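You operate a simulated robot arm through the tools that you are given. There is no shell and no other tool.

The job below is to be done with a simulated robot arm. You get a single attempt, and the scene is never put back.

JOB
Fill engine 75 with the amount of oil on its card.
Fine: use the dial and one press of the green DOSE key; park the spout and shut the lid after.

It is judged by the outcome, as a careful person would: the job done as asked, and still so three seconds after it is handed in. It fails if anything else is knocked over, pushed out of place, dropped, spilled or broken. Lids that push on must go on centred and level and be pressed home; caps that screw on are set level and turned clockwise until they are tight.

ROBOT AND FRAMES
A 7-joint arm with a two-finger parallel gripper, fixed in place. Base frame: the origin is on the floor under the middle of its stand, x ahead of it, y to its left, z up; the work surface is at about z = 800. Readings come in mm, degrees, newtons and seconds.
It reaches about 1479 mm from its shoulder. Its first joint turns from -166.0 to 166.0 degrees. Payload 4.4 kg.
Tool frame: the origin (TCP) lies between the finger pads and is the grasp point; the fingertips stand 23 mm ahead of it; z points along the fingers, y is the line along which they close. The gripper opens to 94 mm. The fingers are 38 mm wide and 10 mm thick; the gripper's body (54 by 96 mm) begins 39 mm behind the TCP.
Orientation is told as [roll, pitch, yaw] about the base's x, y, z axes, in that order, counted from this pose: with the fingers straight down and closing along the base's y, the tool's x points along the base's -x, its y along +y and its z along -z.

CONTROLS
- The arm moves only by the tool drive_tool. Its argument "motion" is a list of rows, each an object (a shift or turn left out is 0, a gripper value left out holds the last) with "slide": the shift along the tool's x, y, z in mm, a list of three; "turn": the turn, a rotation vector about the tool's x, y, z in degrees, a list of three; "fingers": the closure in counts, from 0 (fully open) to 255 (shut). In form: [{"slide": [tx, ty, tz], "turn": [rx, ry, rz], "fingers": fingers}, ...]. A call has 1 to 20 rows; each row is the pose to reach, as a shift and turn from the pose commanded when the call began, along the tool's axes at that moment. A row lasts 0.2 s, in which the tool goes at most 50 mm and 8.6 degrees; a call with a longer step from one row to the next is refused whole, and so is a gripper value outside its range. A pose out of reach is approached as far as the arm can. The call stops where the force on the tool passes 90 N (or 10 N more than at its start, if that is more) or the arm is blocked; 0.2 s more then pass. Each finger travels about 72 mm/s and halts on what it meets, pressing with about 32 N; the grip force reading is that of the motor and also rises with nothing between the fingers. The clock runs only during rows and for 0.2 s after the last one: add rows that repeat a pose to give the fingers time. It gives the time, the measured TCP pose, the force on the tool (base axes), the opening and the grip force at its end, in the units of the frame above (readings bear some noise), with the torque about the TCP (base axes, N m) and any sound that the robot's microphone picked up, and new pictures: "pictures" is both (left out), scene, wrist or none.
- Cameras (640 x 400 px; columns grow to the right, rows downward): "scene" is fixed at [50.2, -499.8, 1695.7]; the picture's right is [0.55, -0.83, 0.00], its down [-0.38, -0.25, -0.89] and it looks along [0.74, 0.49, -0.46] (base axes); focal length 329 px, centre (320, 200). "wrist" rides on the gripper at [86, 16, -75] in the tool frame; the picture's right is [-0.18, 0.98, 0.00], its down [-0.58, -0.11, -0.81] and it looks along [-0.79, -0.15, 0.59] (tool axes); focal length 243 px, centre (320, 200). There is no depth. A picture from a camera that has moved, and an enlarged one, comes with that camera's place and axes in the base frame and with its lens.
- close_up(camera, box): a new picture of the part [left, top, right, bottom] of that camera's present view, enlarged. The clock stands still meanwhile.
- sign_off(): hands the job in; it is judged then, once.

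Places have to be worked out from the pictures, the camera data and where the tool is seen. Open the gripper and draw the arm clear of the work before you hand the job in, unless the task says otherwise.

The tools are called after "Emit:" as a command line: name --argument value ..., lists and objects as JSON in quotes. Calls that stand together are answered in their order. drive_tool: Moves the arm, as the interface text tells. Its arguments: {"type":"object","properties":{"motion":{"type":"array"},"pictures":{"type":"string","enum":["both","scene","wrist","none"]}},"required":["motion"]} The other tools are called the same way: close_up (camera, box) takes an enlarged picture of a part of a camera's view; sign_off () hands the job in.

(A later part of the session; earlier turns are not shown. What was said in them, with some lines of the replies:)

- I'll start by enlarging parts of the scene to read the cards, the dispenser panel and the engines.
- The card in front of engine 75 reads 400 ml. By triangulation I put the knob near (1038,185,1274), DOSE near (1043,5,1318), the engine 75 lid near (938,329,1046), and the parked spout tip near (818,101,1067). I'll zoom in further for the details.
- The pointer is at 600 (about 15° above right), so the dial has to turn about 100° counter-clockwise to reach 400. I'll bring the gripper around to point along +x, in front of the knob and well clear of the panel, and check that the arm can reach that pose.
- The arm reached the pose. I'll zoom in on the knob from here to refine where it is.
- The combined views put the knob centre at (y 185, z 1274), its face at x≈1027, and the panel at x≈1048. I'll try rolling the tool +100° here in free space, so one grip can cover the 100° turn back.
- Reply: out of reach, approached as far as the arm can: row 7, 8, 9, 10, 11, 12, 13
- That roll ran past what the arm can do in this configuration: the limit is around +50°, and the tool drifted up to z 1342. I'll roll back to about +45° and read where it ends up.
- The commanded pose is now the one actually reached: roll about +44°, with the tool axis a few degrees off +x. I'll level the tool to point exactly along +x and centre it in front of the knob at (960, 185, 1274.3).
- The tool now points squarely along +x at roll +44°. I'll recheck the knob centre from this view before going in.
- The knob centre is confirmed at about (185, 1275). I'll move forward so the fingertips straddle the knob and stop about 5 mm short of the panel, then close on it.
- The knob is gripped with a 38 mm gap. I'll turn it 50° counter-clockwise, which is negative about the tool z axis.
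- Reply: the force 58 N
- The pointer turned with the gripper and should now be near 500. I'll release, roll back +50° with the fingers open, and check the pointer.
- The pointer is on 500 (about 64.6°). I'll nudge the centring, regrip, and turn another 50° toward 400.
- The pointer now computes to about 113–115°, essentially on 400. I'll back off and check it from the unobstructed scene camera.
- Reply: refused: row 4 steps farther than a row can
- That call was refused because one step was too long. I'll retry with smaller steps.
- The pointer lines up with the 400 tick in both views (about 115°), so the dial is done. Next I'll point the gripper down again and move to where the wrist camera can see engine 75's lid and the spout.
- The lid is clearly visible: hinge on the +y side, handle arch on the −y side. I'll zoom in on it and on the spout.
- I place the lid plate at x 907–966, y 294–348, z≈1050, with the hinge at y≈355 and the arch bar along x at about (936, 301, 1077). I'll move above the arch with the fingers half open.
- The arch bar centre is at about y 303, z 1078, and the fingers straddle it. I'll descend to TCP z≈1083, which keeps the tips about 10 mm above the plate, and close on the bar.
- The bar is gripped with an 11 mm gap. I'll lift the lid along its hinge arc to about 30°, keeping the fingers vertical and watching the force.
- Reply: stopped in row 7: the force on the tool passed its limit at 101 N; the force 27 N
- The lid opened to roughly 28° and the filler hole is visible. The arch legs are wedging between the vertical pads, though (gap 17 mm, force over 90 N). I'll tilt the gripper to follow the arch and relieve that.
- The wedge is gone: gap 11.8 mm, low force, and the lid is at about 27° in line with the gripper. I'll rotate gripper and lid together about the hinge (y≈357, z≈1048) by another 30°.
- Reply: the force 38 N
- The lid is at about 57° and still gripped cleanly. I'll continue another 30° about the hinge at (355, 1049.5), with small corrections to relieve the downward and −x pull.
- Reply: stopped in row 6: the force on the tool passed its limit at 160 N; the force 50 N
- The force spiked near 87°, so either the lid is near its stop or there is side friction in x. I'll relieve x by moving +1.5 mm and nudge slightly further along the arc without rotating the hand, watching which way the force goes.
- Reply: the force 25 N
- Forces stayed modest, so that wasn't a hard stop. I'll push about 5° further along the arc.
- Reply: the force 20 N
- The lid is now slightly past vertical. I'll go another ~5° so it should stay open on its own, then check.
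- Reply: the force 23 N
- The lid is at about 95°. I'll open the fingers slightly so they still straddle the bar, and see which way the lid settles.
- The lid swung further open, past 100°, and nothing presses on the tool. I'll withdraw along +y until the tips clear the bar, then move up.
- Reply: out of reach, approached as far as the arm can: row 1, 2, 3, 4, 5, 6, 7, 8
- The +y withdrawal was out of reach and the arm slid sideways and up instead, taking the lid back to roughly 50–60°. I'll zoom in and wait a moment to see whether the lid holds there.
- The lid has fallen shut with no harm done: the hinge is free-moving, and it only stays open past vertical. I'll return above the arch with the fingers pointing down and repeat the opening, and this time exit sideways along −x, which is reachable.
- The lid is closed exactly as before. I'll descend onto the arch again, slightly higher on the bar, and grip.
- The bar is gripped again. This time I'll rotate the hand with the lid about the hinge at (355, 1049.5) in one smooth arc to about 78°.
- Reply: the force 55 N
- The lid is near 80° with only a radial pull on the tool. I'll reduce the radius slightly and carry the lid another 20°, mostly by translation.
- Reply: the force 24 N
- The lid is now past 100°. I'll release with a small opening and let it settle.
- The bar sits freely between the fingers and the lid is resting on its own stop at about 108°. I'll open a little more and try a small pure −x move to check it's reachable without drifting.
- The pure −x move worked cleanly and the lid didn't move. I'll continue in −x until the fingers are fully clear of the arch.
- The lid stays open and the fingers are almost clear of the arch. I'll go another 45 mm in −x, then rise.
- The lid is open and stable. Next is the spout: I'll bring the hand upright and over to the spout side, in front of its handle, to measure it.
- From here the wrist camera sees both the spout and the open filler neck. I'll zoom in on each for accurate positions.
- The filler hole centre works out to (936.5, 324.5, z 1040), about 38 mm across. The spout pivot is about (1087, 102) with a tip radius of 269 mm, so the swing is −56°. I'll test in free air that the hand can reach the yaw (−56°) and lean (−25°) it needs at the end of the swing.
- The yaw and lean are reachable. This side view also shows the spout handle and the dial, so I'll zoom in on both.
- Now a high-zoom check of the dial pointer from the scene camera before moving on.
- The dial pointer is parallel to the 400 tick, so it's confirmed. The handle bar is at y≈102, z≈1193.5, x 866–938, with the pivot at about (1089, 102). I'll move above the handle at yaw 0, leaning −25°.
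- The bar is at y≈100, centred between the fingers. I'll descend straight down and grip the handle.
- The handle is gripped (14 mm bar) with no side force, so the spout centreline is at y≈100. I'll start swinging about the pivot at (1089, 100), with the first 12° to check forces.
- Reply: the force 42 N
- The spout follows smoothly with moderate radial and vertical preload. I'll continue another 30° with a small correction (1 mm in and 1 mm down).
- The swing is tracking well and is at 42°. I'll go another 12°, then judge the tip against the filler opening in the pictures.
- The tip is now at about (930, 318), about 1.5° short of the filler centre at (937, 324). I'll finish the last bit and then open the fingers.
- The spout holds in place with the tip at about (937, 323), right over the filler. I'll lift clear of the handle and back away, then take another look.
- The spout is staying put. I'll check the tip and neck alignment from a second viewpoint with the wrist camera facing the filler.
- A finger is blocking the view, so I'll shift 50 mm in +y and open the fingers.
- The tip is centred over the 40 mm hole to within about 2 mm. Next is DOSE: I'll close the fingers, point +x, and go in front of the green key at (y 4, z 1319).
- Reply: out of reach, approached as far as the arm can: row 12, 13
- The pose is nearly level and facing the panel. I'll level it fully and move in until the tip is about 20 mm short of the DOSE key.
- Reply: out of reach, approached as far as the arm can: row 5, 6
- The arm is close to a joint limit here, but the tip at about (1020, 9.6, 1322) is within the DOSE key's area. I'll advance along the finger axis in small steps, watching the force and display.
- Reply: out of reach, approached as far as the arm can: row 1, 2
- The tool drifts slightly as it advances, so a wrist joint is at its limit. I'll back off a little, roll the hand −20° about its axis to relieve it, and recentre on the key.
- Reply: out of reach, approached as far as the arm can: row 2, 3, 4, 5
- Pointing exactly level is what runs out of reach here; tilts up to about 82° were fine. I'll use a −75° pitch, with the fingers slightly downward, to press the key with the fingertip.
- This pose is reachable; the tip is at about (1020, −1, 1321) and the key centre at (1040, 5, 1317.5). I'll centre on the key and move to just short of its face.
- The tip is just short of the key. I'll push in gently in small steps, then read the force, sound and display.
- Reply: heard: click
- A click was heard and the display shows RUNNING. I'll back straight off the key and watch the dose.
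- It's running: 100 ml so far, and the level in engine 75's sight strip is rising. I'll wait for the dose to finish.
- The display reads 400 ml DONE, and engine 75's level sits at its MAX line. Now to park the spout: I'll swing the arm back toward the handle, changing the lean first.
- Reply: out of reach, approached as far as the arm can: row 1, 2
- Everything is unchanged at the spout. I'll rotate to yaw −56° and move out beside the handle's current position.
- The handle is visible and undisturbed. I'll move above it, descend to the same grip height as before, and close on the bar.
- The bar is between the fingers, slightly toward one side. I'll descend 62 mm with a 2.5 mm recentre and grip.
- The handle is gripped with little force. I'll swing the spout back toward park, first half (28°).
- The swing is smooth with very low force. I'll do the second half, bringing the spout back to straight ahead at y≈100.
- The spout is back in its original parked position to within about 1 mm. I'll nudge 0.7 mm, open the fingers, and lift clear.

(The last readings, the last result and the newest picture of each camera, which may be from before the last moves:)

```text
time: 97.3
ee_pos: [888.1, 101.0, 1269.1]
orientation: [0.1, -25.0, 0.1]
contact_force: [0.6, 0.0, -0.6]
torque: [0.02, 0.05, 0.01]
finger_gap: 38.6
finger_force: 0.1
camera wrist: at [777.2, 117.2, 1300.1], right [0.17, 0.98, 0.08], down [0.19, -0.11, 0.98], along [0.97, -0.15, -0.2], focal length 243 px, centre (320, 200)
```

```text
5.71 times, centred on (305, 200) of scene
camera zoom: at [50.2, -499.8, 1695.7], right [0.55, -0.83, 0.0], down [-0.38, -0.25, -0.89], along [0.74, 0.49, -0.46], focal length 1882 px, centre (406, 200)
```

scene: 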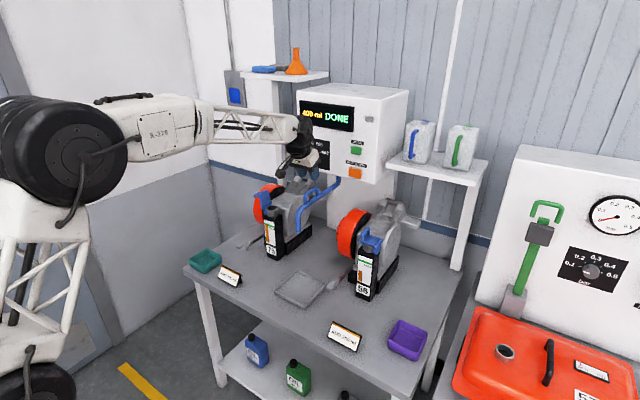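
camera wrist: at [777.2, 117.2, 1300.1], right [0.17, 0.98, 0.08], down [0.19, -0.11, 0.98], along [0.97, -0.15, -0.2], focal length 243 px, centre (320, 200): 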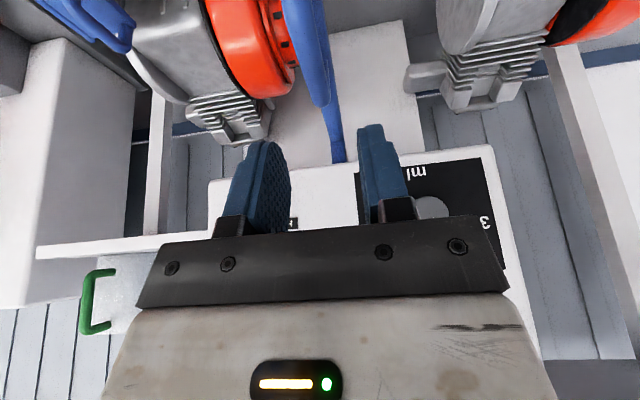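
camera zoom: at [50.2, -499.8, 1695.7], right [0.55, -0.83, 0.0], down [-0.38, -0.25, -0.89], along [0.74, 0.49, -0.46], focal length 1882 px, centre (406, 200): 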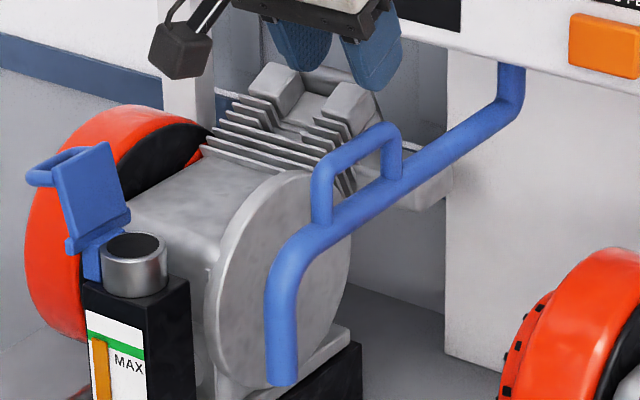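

The spout sits exactly as it was at the start. To close the lid, I'll reverse the route I used when opening it; first step is returning upright in front of the engines.

Emit:
drive_tool --motion '[{"slide": [19.5, 12.6, -14.7], "turn": [0, 6.25, 0], "fingers": 150}, {"slide": [39.1, 25.3, -29.4], "turn": [0, 12.5, 0]}, {"slide": [58.6, 37.9, -44], "turn": [0, 18.75, 0]}, {"slide": [78.2, 50.5, -58.7], "turn": [0, 25, 0]}, {"slide": [78.2, 50.5, -58.7], "turn": [0, 25, 0]}]' --pictures "wrist"

Emit:
close_up --camera "wrist" --box '[200, 0, 560, 200]'

```text
time: 98.5
ee_pos: [791.7, 153.5, 1289.9]
orientation: [-0.1, 0.0, 0.1]
contact_force: [-0.1, -0.5, -0.6]
torque: [0.0, -0.02, 0.02]
finger_gap: 38.7
finger_force: 0.1
camera wrist: at [705.0, 169.0, 1364.4], right [0.18, 0.98, 0.0], down [0.58, -0.11, 0.81], along [0.79, -0.15, -0.59], focal length 243 px, centre (320, 200)
```

wrist: 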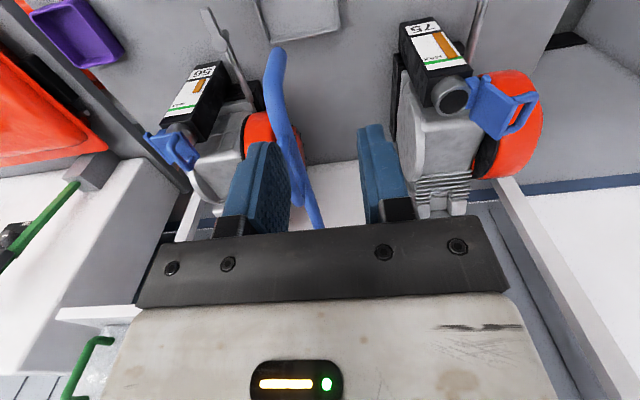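

```text
1.78 times, centred on (380, 100) of wrist
camera zoom: at [705.0, 169.0, 1364.4], right [0.18, 0.98, 0.0], down [0.58, -0.11, 0.81], along [0.79, -0.15, -0.59], focal length 431 px, centre (213, 378)
```

zoom: 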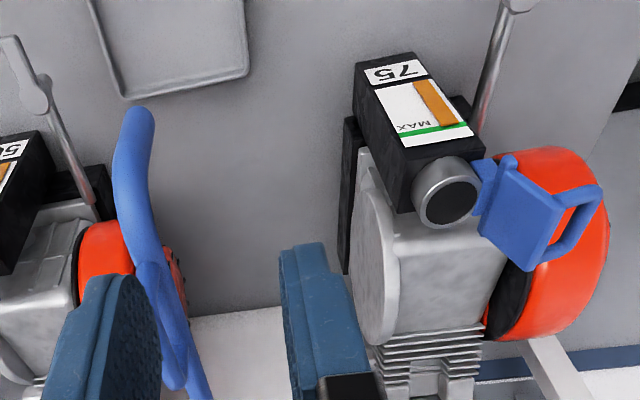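

The filler area is clean, the level is at MAX and the spout is parked. I'll go round to the lid's side with the hand rolling over, as on the earlier path in reverse.

Emit:
drive_tool --motion '[{"slide": [-3.8, 26.4, 14.4], "turn": [7.4, 0, 0], "fingers": 150}, {"slide": [-7.6, 52.8, 28.7], "turn": [14.8, 0, 0]}, {"slide": [-11.4, 79.2, 43.1], "turn": [22.1, 0, 0]}, {"slide": [-15.2, 105.6, 57.5], "turn": [29.5, 0, 0]}, {"slide": [-18.9, 132, 71.8], "turn": [36.9, 0, 0]}, {"slide": [-22.7, 158.4, 86.2], "turn": [44.3, 0, 0]}, {"slide": [-26.5, 184.8, 100.5], "turn": [51.6, 0, 0]}, {"slide": [-30.3, 211.2, 114.9], "turn": [59, 0, 0]}, {"slide": [-30.3, 211.2, 114.9], "turn": [59, 0, 0]}]' --pictures "none"

```text
time: 100.5
ee_pos: [820.7, 361.2, 1174.4]
orientation: [-59.1, -0.1, 0.1]
contact_force: [-0.2, 0.6, -0.2]
torque: [0.01, -0.01, 0.0]
finger_gap: 38.6
finger_force: 0.0
```

Next I'll drop to the height of the arch bar, still on the −x side of the lid, rolling to −83°.

Emit:
drive_tool --motion '[{"slide": [-5, 22, 4], "turn": [6, 0, 0], "fingers": 157}, {"slide": [-12, 43, 8], "turn": [12, 0, 0]}, {"slide": [-19, 64, 12], "turn": [18, 0, 0]}, {"slide": [-25, 85.4, 16], "turn": [24, 0, 0]}, {"slide": [-25, 85.4, 16], "turn": [24, 0, 0]}]' --pictures "wrist"

Emit:
close_up --camera "scene" --box '[235, 155, 325, 225]'

Emit:
close_up --camera "wrist" --box '[200, 40, 480, 240]'

```text
time: 101.7
ee_pos: [846.6, 392.3, 1092.7]
orientation: [-83.1, 0.0, 0.1]
contact_force: [0.3, 0.2, -0.5]
torque: [-0.03, -0.01, -0.03]
finger_gap: 35.8
finger_force: 0.1
camera wrist: at [760.0, 468.1, 1085.6], right [0.18, 0.12, -0.98], down [0.58, 0.79, 0.21], along [0.79, -0.6, 0.08], focal length 243 px, centre (320, 200)
```

wrist: 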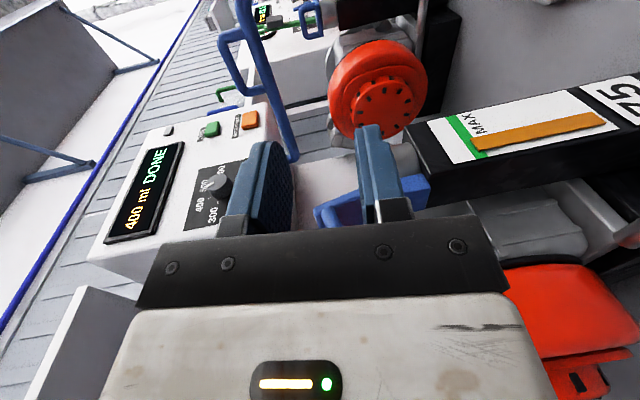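

```text
5.71 times, centred on (280, 190) of scene
camera zoom: at [50.2, -499.8, 1695.7], right [0.55, -0.83, 0.0], down [-0.38, -0.25, -0.89], along [0.74, 0.49, -0.46], focal length 1882 px, centre (549, 257)
```

zoom: 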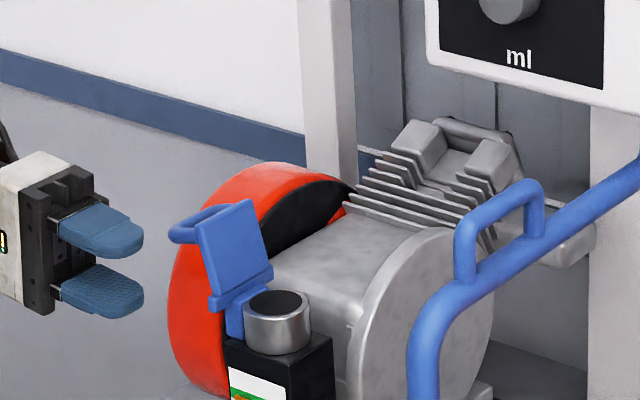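

```text
2.00 times, centred on (340, 140) of wrist
camera zoom: at [760.0, 468.1, 1085.6], right [0.18, 0.12, -0.98], down [0.58, 0.79, 0.21], along [0.79, -0.6, 0.08], focal length 485 px, centre (280, 320)
```

zoom: 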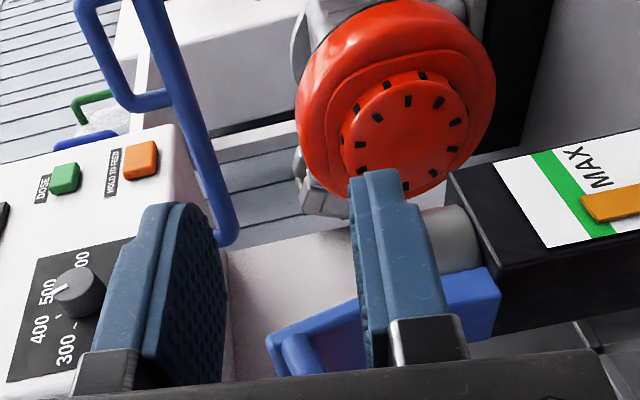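

The lid and arch are just as I left them. I'll open slightly more and slide straight in along +x around the arch bar.

Emit:
drive_tool --motion '[{"slide": [0, 0.2, -1.7], "fingers": 136}, {"slide": [-15, 0.2, -1.7]}, {"slide": [-30, 0.2, -1.7]}, {"slide": [-45, 0.2, -1.7]}]' --pictures "wrist"

Emit:
close_up --camera "scene" --box '[235, 155, 325, 225]'

Emit:
close_up --camera "wrist" --box '[200, 40, 480, 240]'

```text
time: 102.7
ee_pos: [893.3, 394.4, 1092.6]
orientation: [-83.1, -0.1, 0.1]
contact_force: [0.1, -0.1, -0.1]
torque: [0.04, 0.0, 0.03]
finger_gap: 43.9
finger_force: 0.0
camera wrist: at [805.7, 470.1, 1086.0], right [0.19, 0.12, -0.98], down [0.58, 0.79, 0.21], along [0.79, -0.6, 0.08], focal length 243 px, centre (320, 200)
```

wrist: 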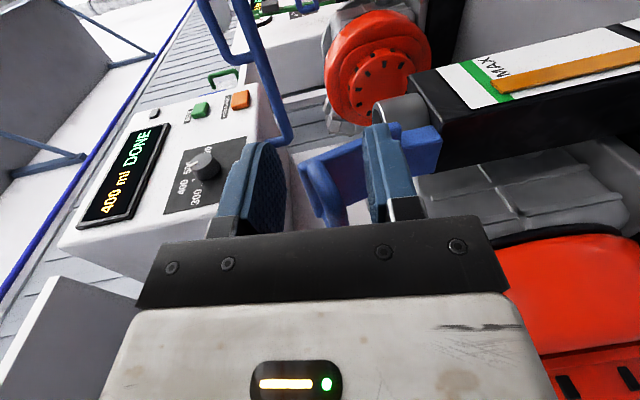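

```text
5.71 times, centred on (280, 190) of scene
camera zoom: at [50.2, -499.8, 1695.7], right [0.55, -0.83, 0.0], down [-0.38, -0.25, -0.89], along [0.74, 0.49, -0.46], focal length 1882 px, centre (549, 257)
```

zoom: 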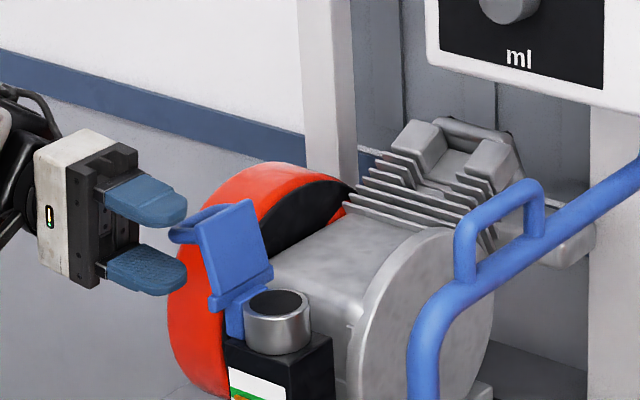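

```text
2.00 times, centred on (340, 140) of wrist
camera zoom: at [805.7, 470.1, 1086.0], right [0.19, 0.12, -0.98], down [0.58, 0.79, 0.21], along [0.79, -0.6, 0.08], focal length 485 px, centre (280, 320)
```

zoom: 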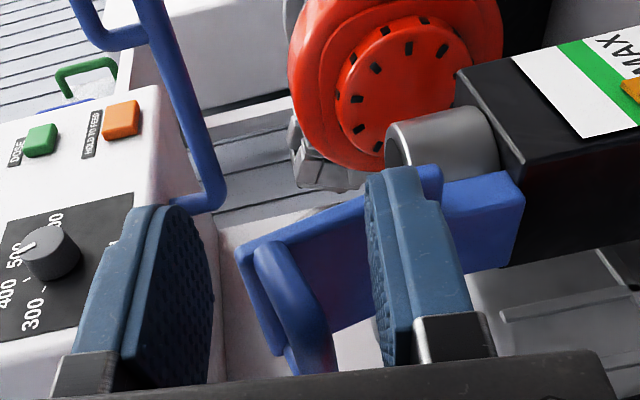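

The arch lies between the fingers with clearance on both sides. I'll slide in the remaining 41 mm, in small steps.

Emit:
drive_tool --motion '[{"slide": [-12, 0, 0]}, {"slide": [-24, 0, 0]}, {"slide": [-34, 0, 0]}, {"slide": [-41, 0, 0]}, {"slide": [-41, 0, 0]}]' --pictures "wrist"

Emit:
close_up --camera "scene" --box '[235, 155, 325, 225]'

Emit:
close_up --camera "wrist" --box '[200, 30, 480, 240]'

```text
time: 103.9
ee_pos: [935.0, 394.9, 1092.2]
orientation: [-83.0, -0.1, 0.1]
contact_force: [-0.7, 0.2, 0.3]
torque: [0.0, 0.02, 0.01]
finger_gap: 44.2
finger_force: 0.1
camera wrist: at [847.4, 470.2, 1085.6], right [0.18, 0.12, -0.98], down [0.58, 0.79, 0.21], along [0.79, -0.6, 0.08], focal length 243 px, centre (320, 200)
```

wrist: 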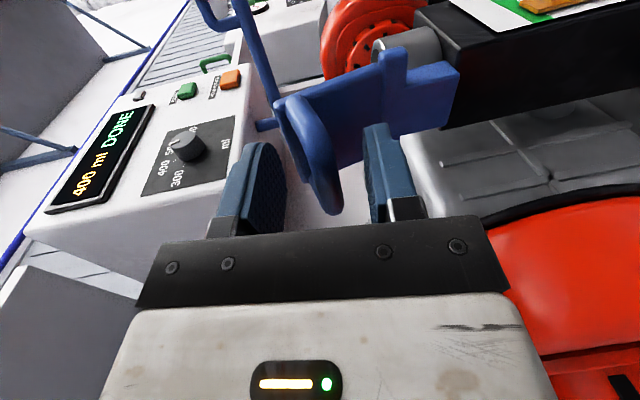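

```text
5.71 times, centred on (280, 190) of scene
camera zoom: at [50.2, -499.8, 1695.7], right [0.55, -0.83, 0.0], down [-0.38, -0.25, -0.89], along [0.74, 0.49, -0.46], focal length 1882 px, centre (549, 257)
```

zoom: 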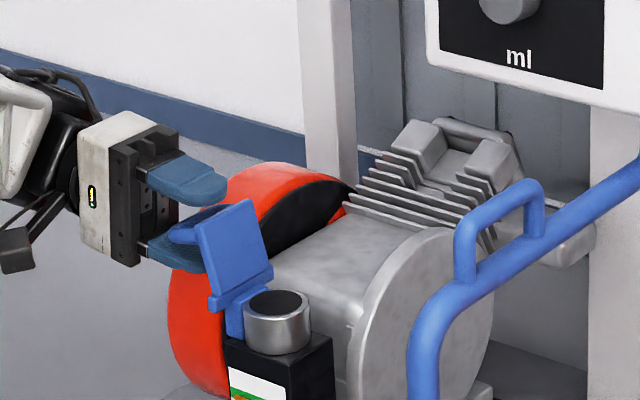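

```text
1.90 times, centred on (340, 135) of wrist
camera zoom: at [847.4, 470.2, 1085.6], right [0.18, 0.12, -0.98], down [0.58, 0.79, 0.21], along [0.79, -0.6, 0.08], focal length 462 px, centre (282, 324)
```

zoom: 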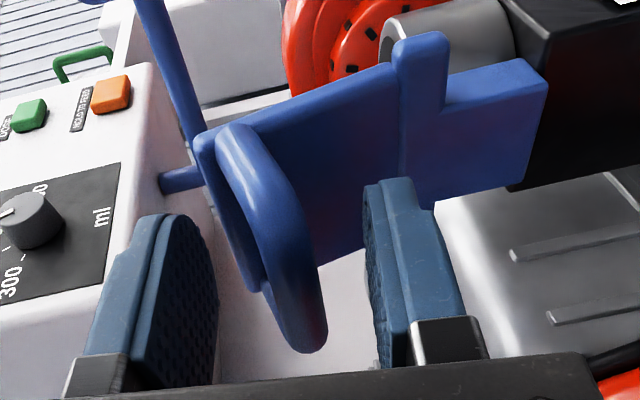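

The bar is within the fingers. I'll close on it and check the grip.

Emit:
drive_tool --motion '[{"fingers": 190}, {"fingers": 220}, {"fingers": 255}, {"fingers": 255}, {"fingers": 255}]' --pictures "none"

Emit:
close_up --camera "scene" --box '[235, 155, 325, 225]'

Emit:
close_up --camera "wrist" --box '[200, 30, 480, 240]'

```text
time: 105.1
ee_pos: [935.1, 392.7, 1096.2]
orientation: [-82.8, -0.2, 0.1]
contact_force: [14.2, -0.1, 48.0]
torque: [-1.88, 0.64, -0.25]
finger_gap: 24.8
finger_force: 44.7
```

```text
5.71 times, centred on (280, 190) of scene
camera zoom: at [50.2, -499.8, 1695.7], right [0.55, -0.83, 0.0], down [-0.38, -0.25, -0.89], along [0.74, 0.49, -0.46], focal length 1882 px, centre (549, 257)
```

zoom: 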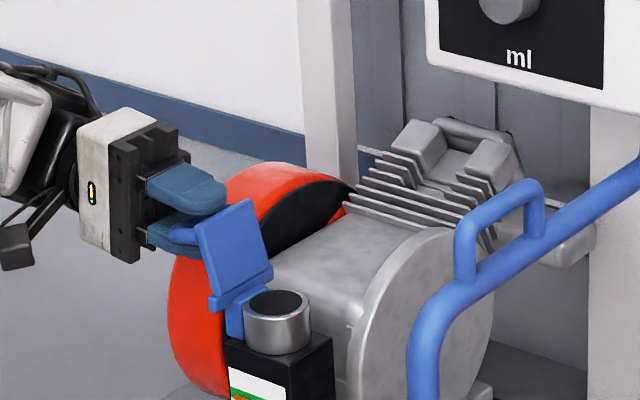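

```text
1.90 times, centred on (340, 135) of wrist
camera zoom: at [847.4, 470.1, 1088.2], right [0.19, 0.12, -0.97], down [0.58, 0.79, 0.21], along [0.79, -0.6, 0.08], focal length 462 px, centre (282, 324)
```

zoom: 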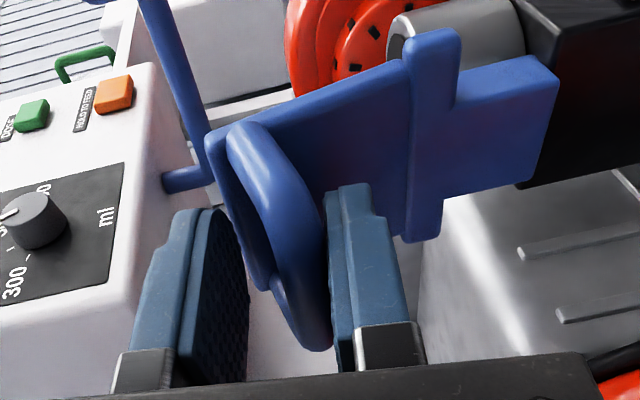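

The pads are angled relative to the arch (gap 25 mm), which should relax as the lid rotates into line with the hand. I'll move gently along the closing arc.

Emit:
drive_tool --motion '[{"slide": [0, -2.3, 1.7], "turn": [0, 0, 0]}, {"slide": [0, -4.5, 3.3], "turn": [0, 0, 0]}, {"slide": [0, -6.4, 5.3], "turn": [0, 0, 0]}, {"slide": [0, -8.3, 7.2], "turn": [-1, 0, 0]}, {"slide": [0, -10, 9.2], "turn": [-2, 0, 0]}, {"slide": [0, -11.7, 11.1], "turn": [-3, 0, 0]}, {"slide": [0, -13.2, 12.9], "turn": [-4, 0, 0]}, {"slide": [0, -14.8, 14.6], "turn": [-5, 0, 0]}, {"slide": [0, -14.8, 14.6], "turn": [-5, 0, 0]}]' --pictures "wrist"

Emit:
close_up --camera "scene" --box '[235, 155, 325, 225]'

Emit:
close_up --camera "wrist" --box '[200, 30, 480, 240]'

```text
time: 107.1
ee_pos: [935.3, 376.4, 1104.5]
orientation: [-78.1, 0.1, 0.1]
contact_force: [8.9, -9.5, -24.2]
torque: [0.02, -0.42, 0.21]
finger_gap: 11.2
finger_force: 45.2
camera wrist: at [846.9, 453.8, 1103.4], right [0.18, 0.2, -0.96], down [0.58, 0.77, 0.27], along [0.79, -0.61, 0.02], focal length 243 px, centre (320, 200)
```

wrist: 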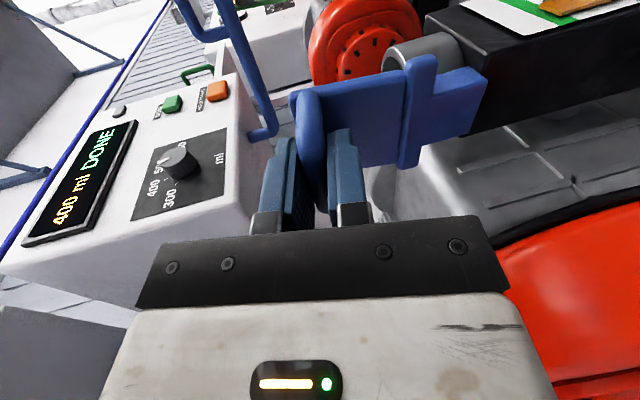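

```text
5.71 times, centred on (280, 190) of scene
camera zoom: at [50.2, -499.8, 1695.7], right [0.55, -0.83, 0.0], down [-0.38, -0.25, -0.89], along [0.74, 0.49, -0.46], focal length 1882 px, centre (549, 257)
```

zoom: 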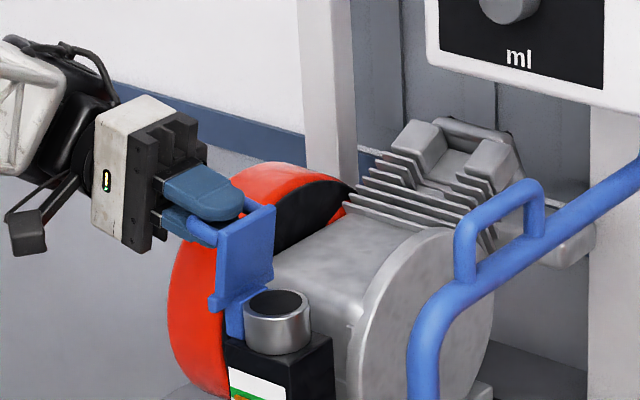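

```text
1.90 times, centred on (340, 135) of wrist
camera zoom: at [846.9, 453.8, 1103.4], right [0.18, 0.2, -0.96], down [0.58, 0.77, 0.27], along [0.79, -0.61, 0.02], focal length 462 px, centre (282, 324)
```

zoom: 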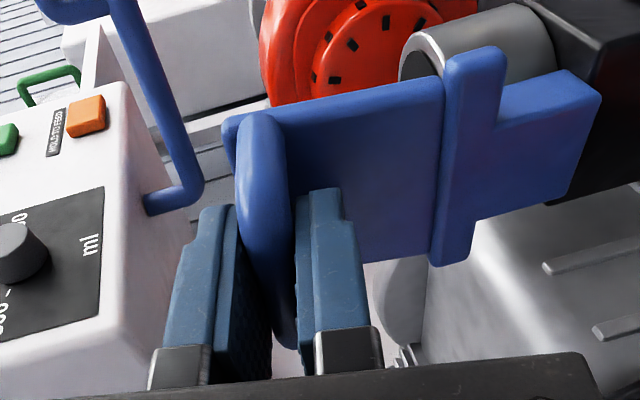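

The lid is in line with the hand (gap 11 mm). I'll rotate hand and lid back together about the hinge, lowering the lid to about 6° above closed.

Emit:
drive_tool --motion '[{"slide": [0, -3.4, 5.5], "turn": [-6, 0, 0]}, {"slide": [0, -6.3, 11.35], "turn": [-12, 0, 0]}, {"slide": [0, -8.5, 17.4], "turn": [-18, 0, 0]}, {"slide": [0, -10, 23.75], "turn": [-24, 0, 0]}, {"slide": [0, -10.9, 30.2], "turn": [-30, 0, 0]}, {"slide": [0, -11.1, 36.6], "turn": [-36, 0, 0]}, {"slide": [0, -10.6, 43.1], "turn": [-42, 0, 0]}, {"slide": [0, -9.5, 49.5], "turn": [-48, 0, 0]}, {"slide": [0, -7.7, 55.7], "turn": [-54, 0, 0]}, {"slide": [0, -5.2, 61.8], "turn": [-60, 0, 0]}, {"slide": [0, -2.2, 67.5], "turn": [-66, 0, 0]}, {"slide": [0, 1.4, 72.9], "turn": [-72, 0, 0]}, {"slide": [0, 1.4, 72.9], "turn": [-72, 0, 0]}]'

Emit:
close_up --camera "scene" --box '[245, 165, 325, 225]'

Emit:
close_up --camera "wrist" --box '[200, 30, 480, 240]'

```text
time: 109.9
ee_pos: [933.9, 306.1, 1089.7]
orientation: [-6.1, -0.1, 0.2]
contact_force: [-37.6, -8.9, 5.7]
torque: [-0.07, 0.44, -0.2]
finger_gap: 11.3
finger_force: 44.5
camera wrist: at [847.4, 330.2, 1162.0], right [0.18, 0.98, -0.1], down [0.58, -0.02, 0.81], along [0.79, -0.21, -0.57], focal length 243 px, centre (320, 200)
```

scene: 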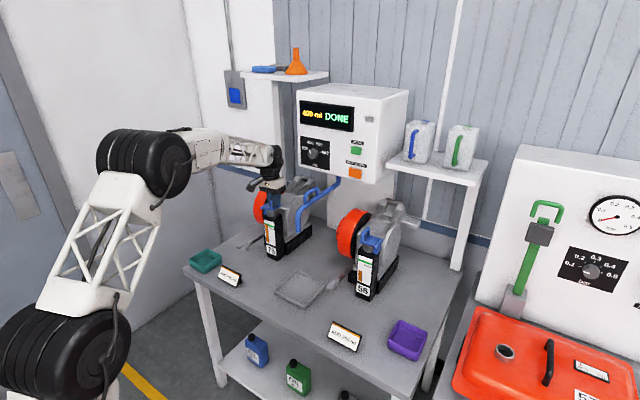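
wrist: 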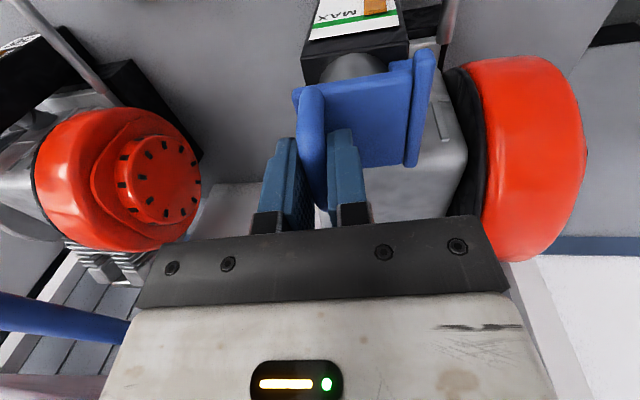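

```text
6.67 times, centred on (285, 195) of scene
camera zoom: at [50.2, -499.8, 1695.7], right [0.55, -0.83, 0.0], down [-0.38, -0.25, -0.89], along [0.74, 0.49, -0.46], focal length 2196 px, centre (553, 233)
```

zoom: 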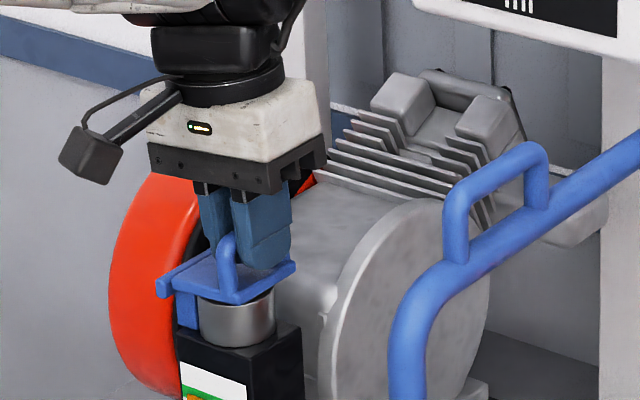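

```text
1.90 times, centred on (340, 135) of wrist
camera zoom: at [847.4, 330.2, 1162.0], right [0.18, 0.98, -0.1], down [0.58, -0.02, 0.81], along [0.79, -0.21, -0.57], focal length 462 px, centre (282, 324)
```

zoom: 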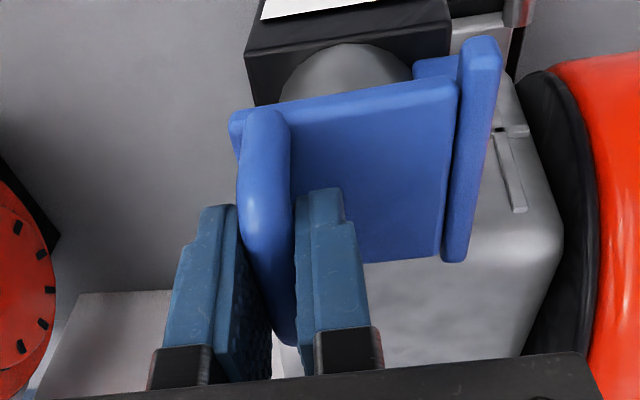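

The lid is nearly shut and level. I'll bring it down the last few degrees with a light extra push.

Emit:
drive_tool --motion '[{"slide": [0.5, -1.2, 1.9], "turn": [-2, 0, 0]}, {"slide": [1, -2.3, 3.7], "turn": [-4, 0, 0]}, {"slide": [1, -3.4, 5.5], "turn": [-6, 0, 0]}, {"slide": [1, -3.4, 7], "turn": [-6, 0, 0]}, {"slide": [1, -3.4, 7], "turn": [-6, 0, 0]}]' --pictures "none"

Emit:
close_up --camera "scene" --box '[245, 165, 325, 225]'

```text
time: 111.1
ee_pos: [934.0, 302.8, 1085.1]
orientation: [0.2, -0.1, 0.1]
contact_force: [29.2, -7.0, 29.8]
torque: [-0.08, -0.18, -0.11]
finger_gap: 11.7
finger_force: 44.9
```

```text
6.67 times, centred on (285, 195) of scene
camera zoom: at [50.2, -499.8, 1695.7], right [0.55, -0.83, 0.0], down [-0.38, -0.25, -0.89], along [0.74, 0.49, -0.46], focal length 2196 px, centre (553, 233)
```

zoom: 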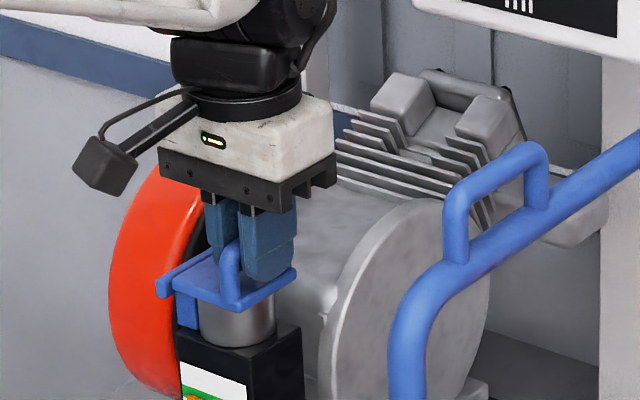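

The lid is down: an upward reaction of about 30 N, and the height matches the original closed grip. I'll release and lift straight up.

Emit:
drive_tool --motion '[{"slide": [0, 0, -1], "fingers": 200}, {"slide": [0, 0, -1], "fingers": 146}, {"slide": [0, 0, -1], "fingers": 146}, {"slide": [0, 0, -20]}, {"slide": [0, 0, -45]}, {"slide": [10, 0, -75]}, {"slide": [10, 0, -75]}]'

Emit:
close_up --camera "scene" --box '[245, 165, 325, 225]'

Emit:
close_up --camera "wrist" --box '[200, 0, 480, 200]'

```text
time: 112.7
ee_pos: [922.0, 303.1, 1158.4]
orientation: [-0.1, -0.1, 0.0]
contact_force: [0.3, 0.8, -0.2]
torque: [-0.02, 0.04, 0.02]
finger_gap: 40.0
finger_force: 0.0
camera wrist: at [835.2, 319.7, 1233.1], right [0.18, 0.98, 0.0], down [0.58, -0.11, 0.81], along [0.79, -0.15, -0.59], focal length 243 px, centre (320, 200)
```

scene: 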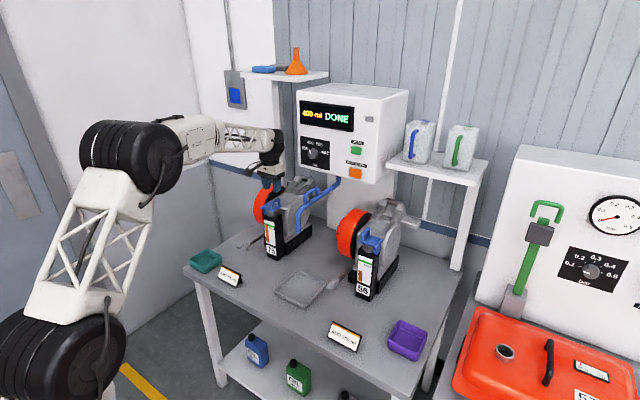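
wrist: 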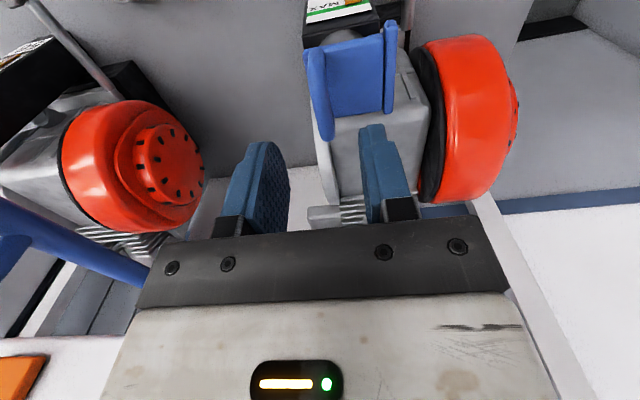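

```text
6.67 times, centred on (285, 195) of scene
camera zoom: at [50.2, -499.8, 1695.7], right [0.55, -0.83, 0.0], down [-0.38, -0.25, -0.89], along [0.74, 0.49, -0.46], focal length 2196 px, centre (553, 233)
```

zoom: 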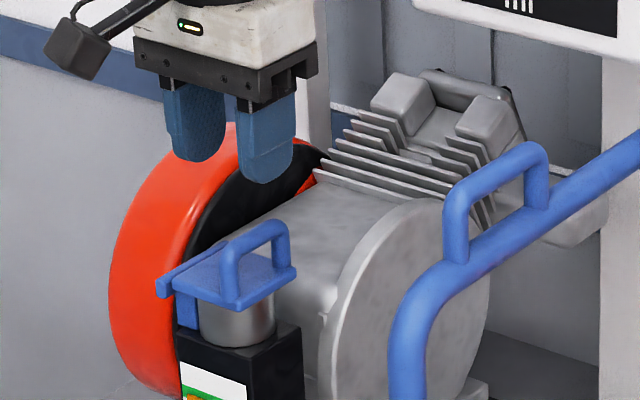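

```text
2.00 times, centred on (340, 100) of wrist
camera zoom: at [835.2, 319.7, 1233.1], right [0.18, 0.98, 0.0], down [0.58, -0.11, 0.81], along [0.79, -0.15, -0.59], focal length 485 px, centre (280, 400)
```

zoom: 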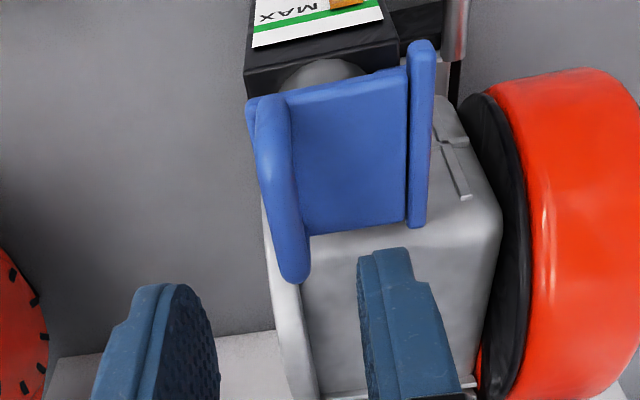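

The lid is closed just as it was originally. I'll open the gripper fully and withdraw to the starting position, clear of everything.

Emit:
drive_tool --motion '[{"slide": [5, 0, -35], "fingers": 0}, {"slide": [15, -5, -75]}, {"slide": [30, -20, -115]}, {"slide": [45, -40, -155]}, {"slide": [60, -62, -193]}, {"slide": [75, -84, -230]}, {"slide": [90, -106, -265]}, {"slide": [105, -130, -295]}, {"slide": [111, -143, -309]}, {"slide": [111, -143, -309]}]'

Emit:
close_up --camera "scene" --box '[265, 165, 345, 235]'

Emit:
close_up --camera "scene" --box '[230, 170, 340, 270]'

Emit:
close_up --camera "scene" --box '[280, 80, 420, 190]'

Emit:
close_up --camera "wrist" --box '[150, 0, 520, 250]'

```text
time: 114.9
ee_pos: [812.1, 157.5, 1466.7]
orientation: [-0.1, 0.0, 0.0]
contact_force: [0.9, 0.2, -0.2]
torque: [-0.01, 0.01, 0.06]
finger_gap: 93.9
finger_force: 0.0
camera wrist: at [724.8, 174.0, 1540.6], right [0.18, 0.98, 0.0], down [0.58, -0.11, 0.81], along [0.79, -0.15, -0.59], focal length 243 px, centre (320, 200)
```

scene: 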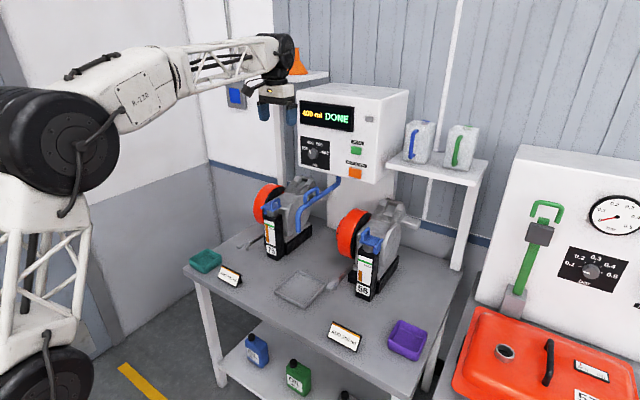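
wrist: 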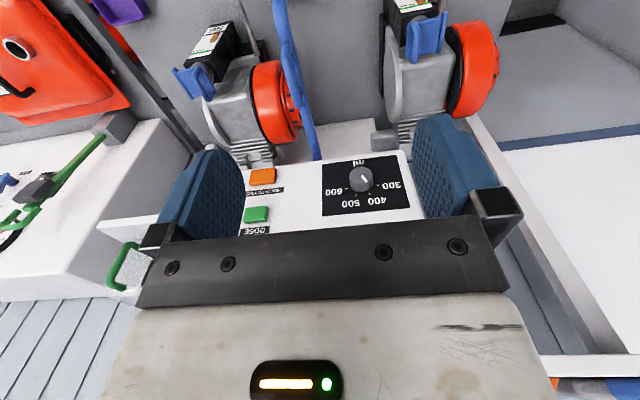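

```text
5.71 times, centred on (305, 200) of scene
camera zoom: at [50.2, -499.8, 1695.7], right [0.55, -0.83, 0.0], down [-0.38, -0.25, -0.89], along [0.74, 0.49, -0.46], focal length 1882 px, centre (406, 200)
```

zoom: 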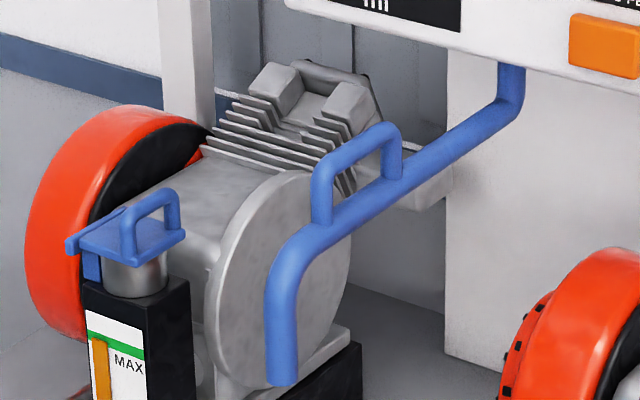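

```text
4.00 times, centred on (285, 220) of scene
camera zoom: at [50.2, -499.8, 1695.7], right [0.55, -0.83, 0.0], down [-0.38, -0.25, -0.89], along [0.74, 0.49, -0.46], focal length 1317 px, centre (460, 120)
```

zoom: 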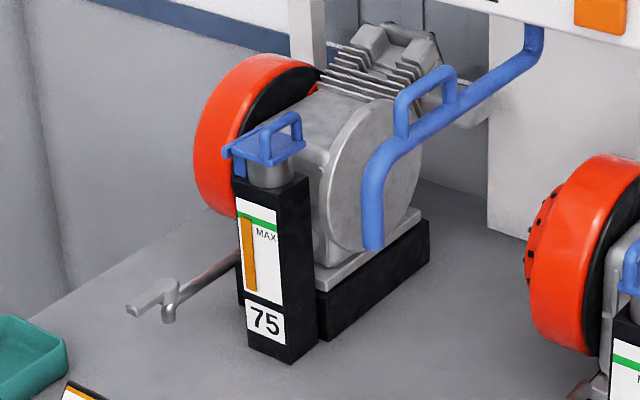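

```text
3.64 times, centred on (350, 135) of scene
camera zoom: at [50.2, -499.8, 1695.7], right [0.55, -0.83, 0.0], down [-0.38, -0.25, -0.89], along [0.74, 0.49, -0.46], focal length 1198 px, centre (211, 436)
```

zoom: 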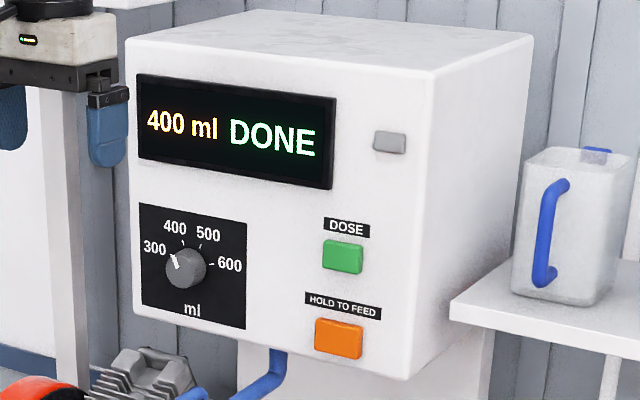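

```text
1.60 times, centred on (335, 125) of wrist
camera zoom: at [724.8, 174.0, 1540.6], right [0.18, 0.98, 0.0], down [0.58, -0.11, 0.81], along [0.79, -0.15, -0.59], focal length 388 px, centre (296, 320)
```

zoom: 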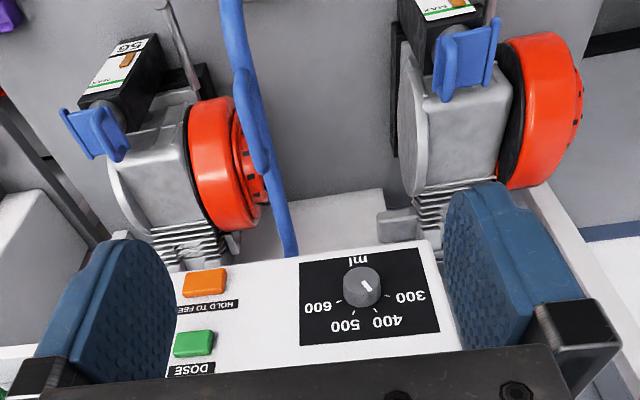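

Every view checks out:
- **Dose:** the display reads 400 ml DONE, and engine 75's level is at MAX.
- **Spout and lid:** the spout is parked as it was at the start, and the lid is shut level.
- **Surroundings:** nothing else has moved or spilled, and the arm is clear with the gripper open.

I'm handing the job in.

Emit:
sign_off

```text
The job is handed in.
```

Engine 75 has been filled with 400 ml of oil, the amount on its card, and the job is handed in.

- **Dose:** I set the dial to 400 and pressed the green DOSE key once. The display ended on "400 ml DONE", and the engine's level sits at its MAX line.
- **Spout:** it is back in its parked position, matching the starting pictures to within about 1 mm.
- **Lid:** it is shut and level on the filler. During the first opening attempt it slipped and fell closed, before any oil was dispensed. The pictures show no harm, and I reopened it cleanly.
- **Surroundings:** the pictures show no spills and nothing else out of place. The gripper is open and the arm is drawn clear.
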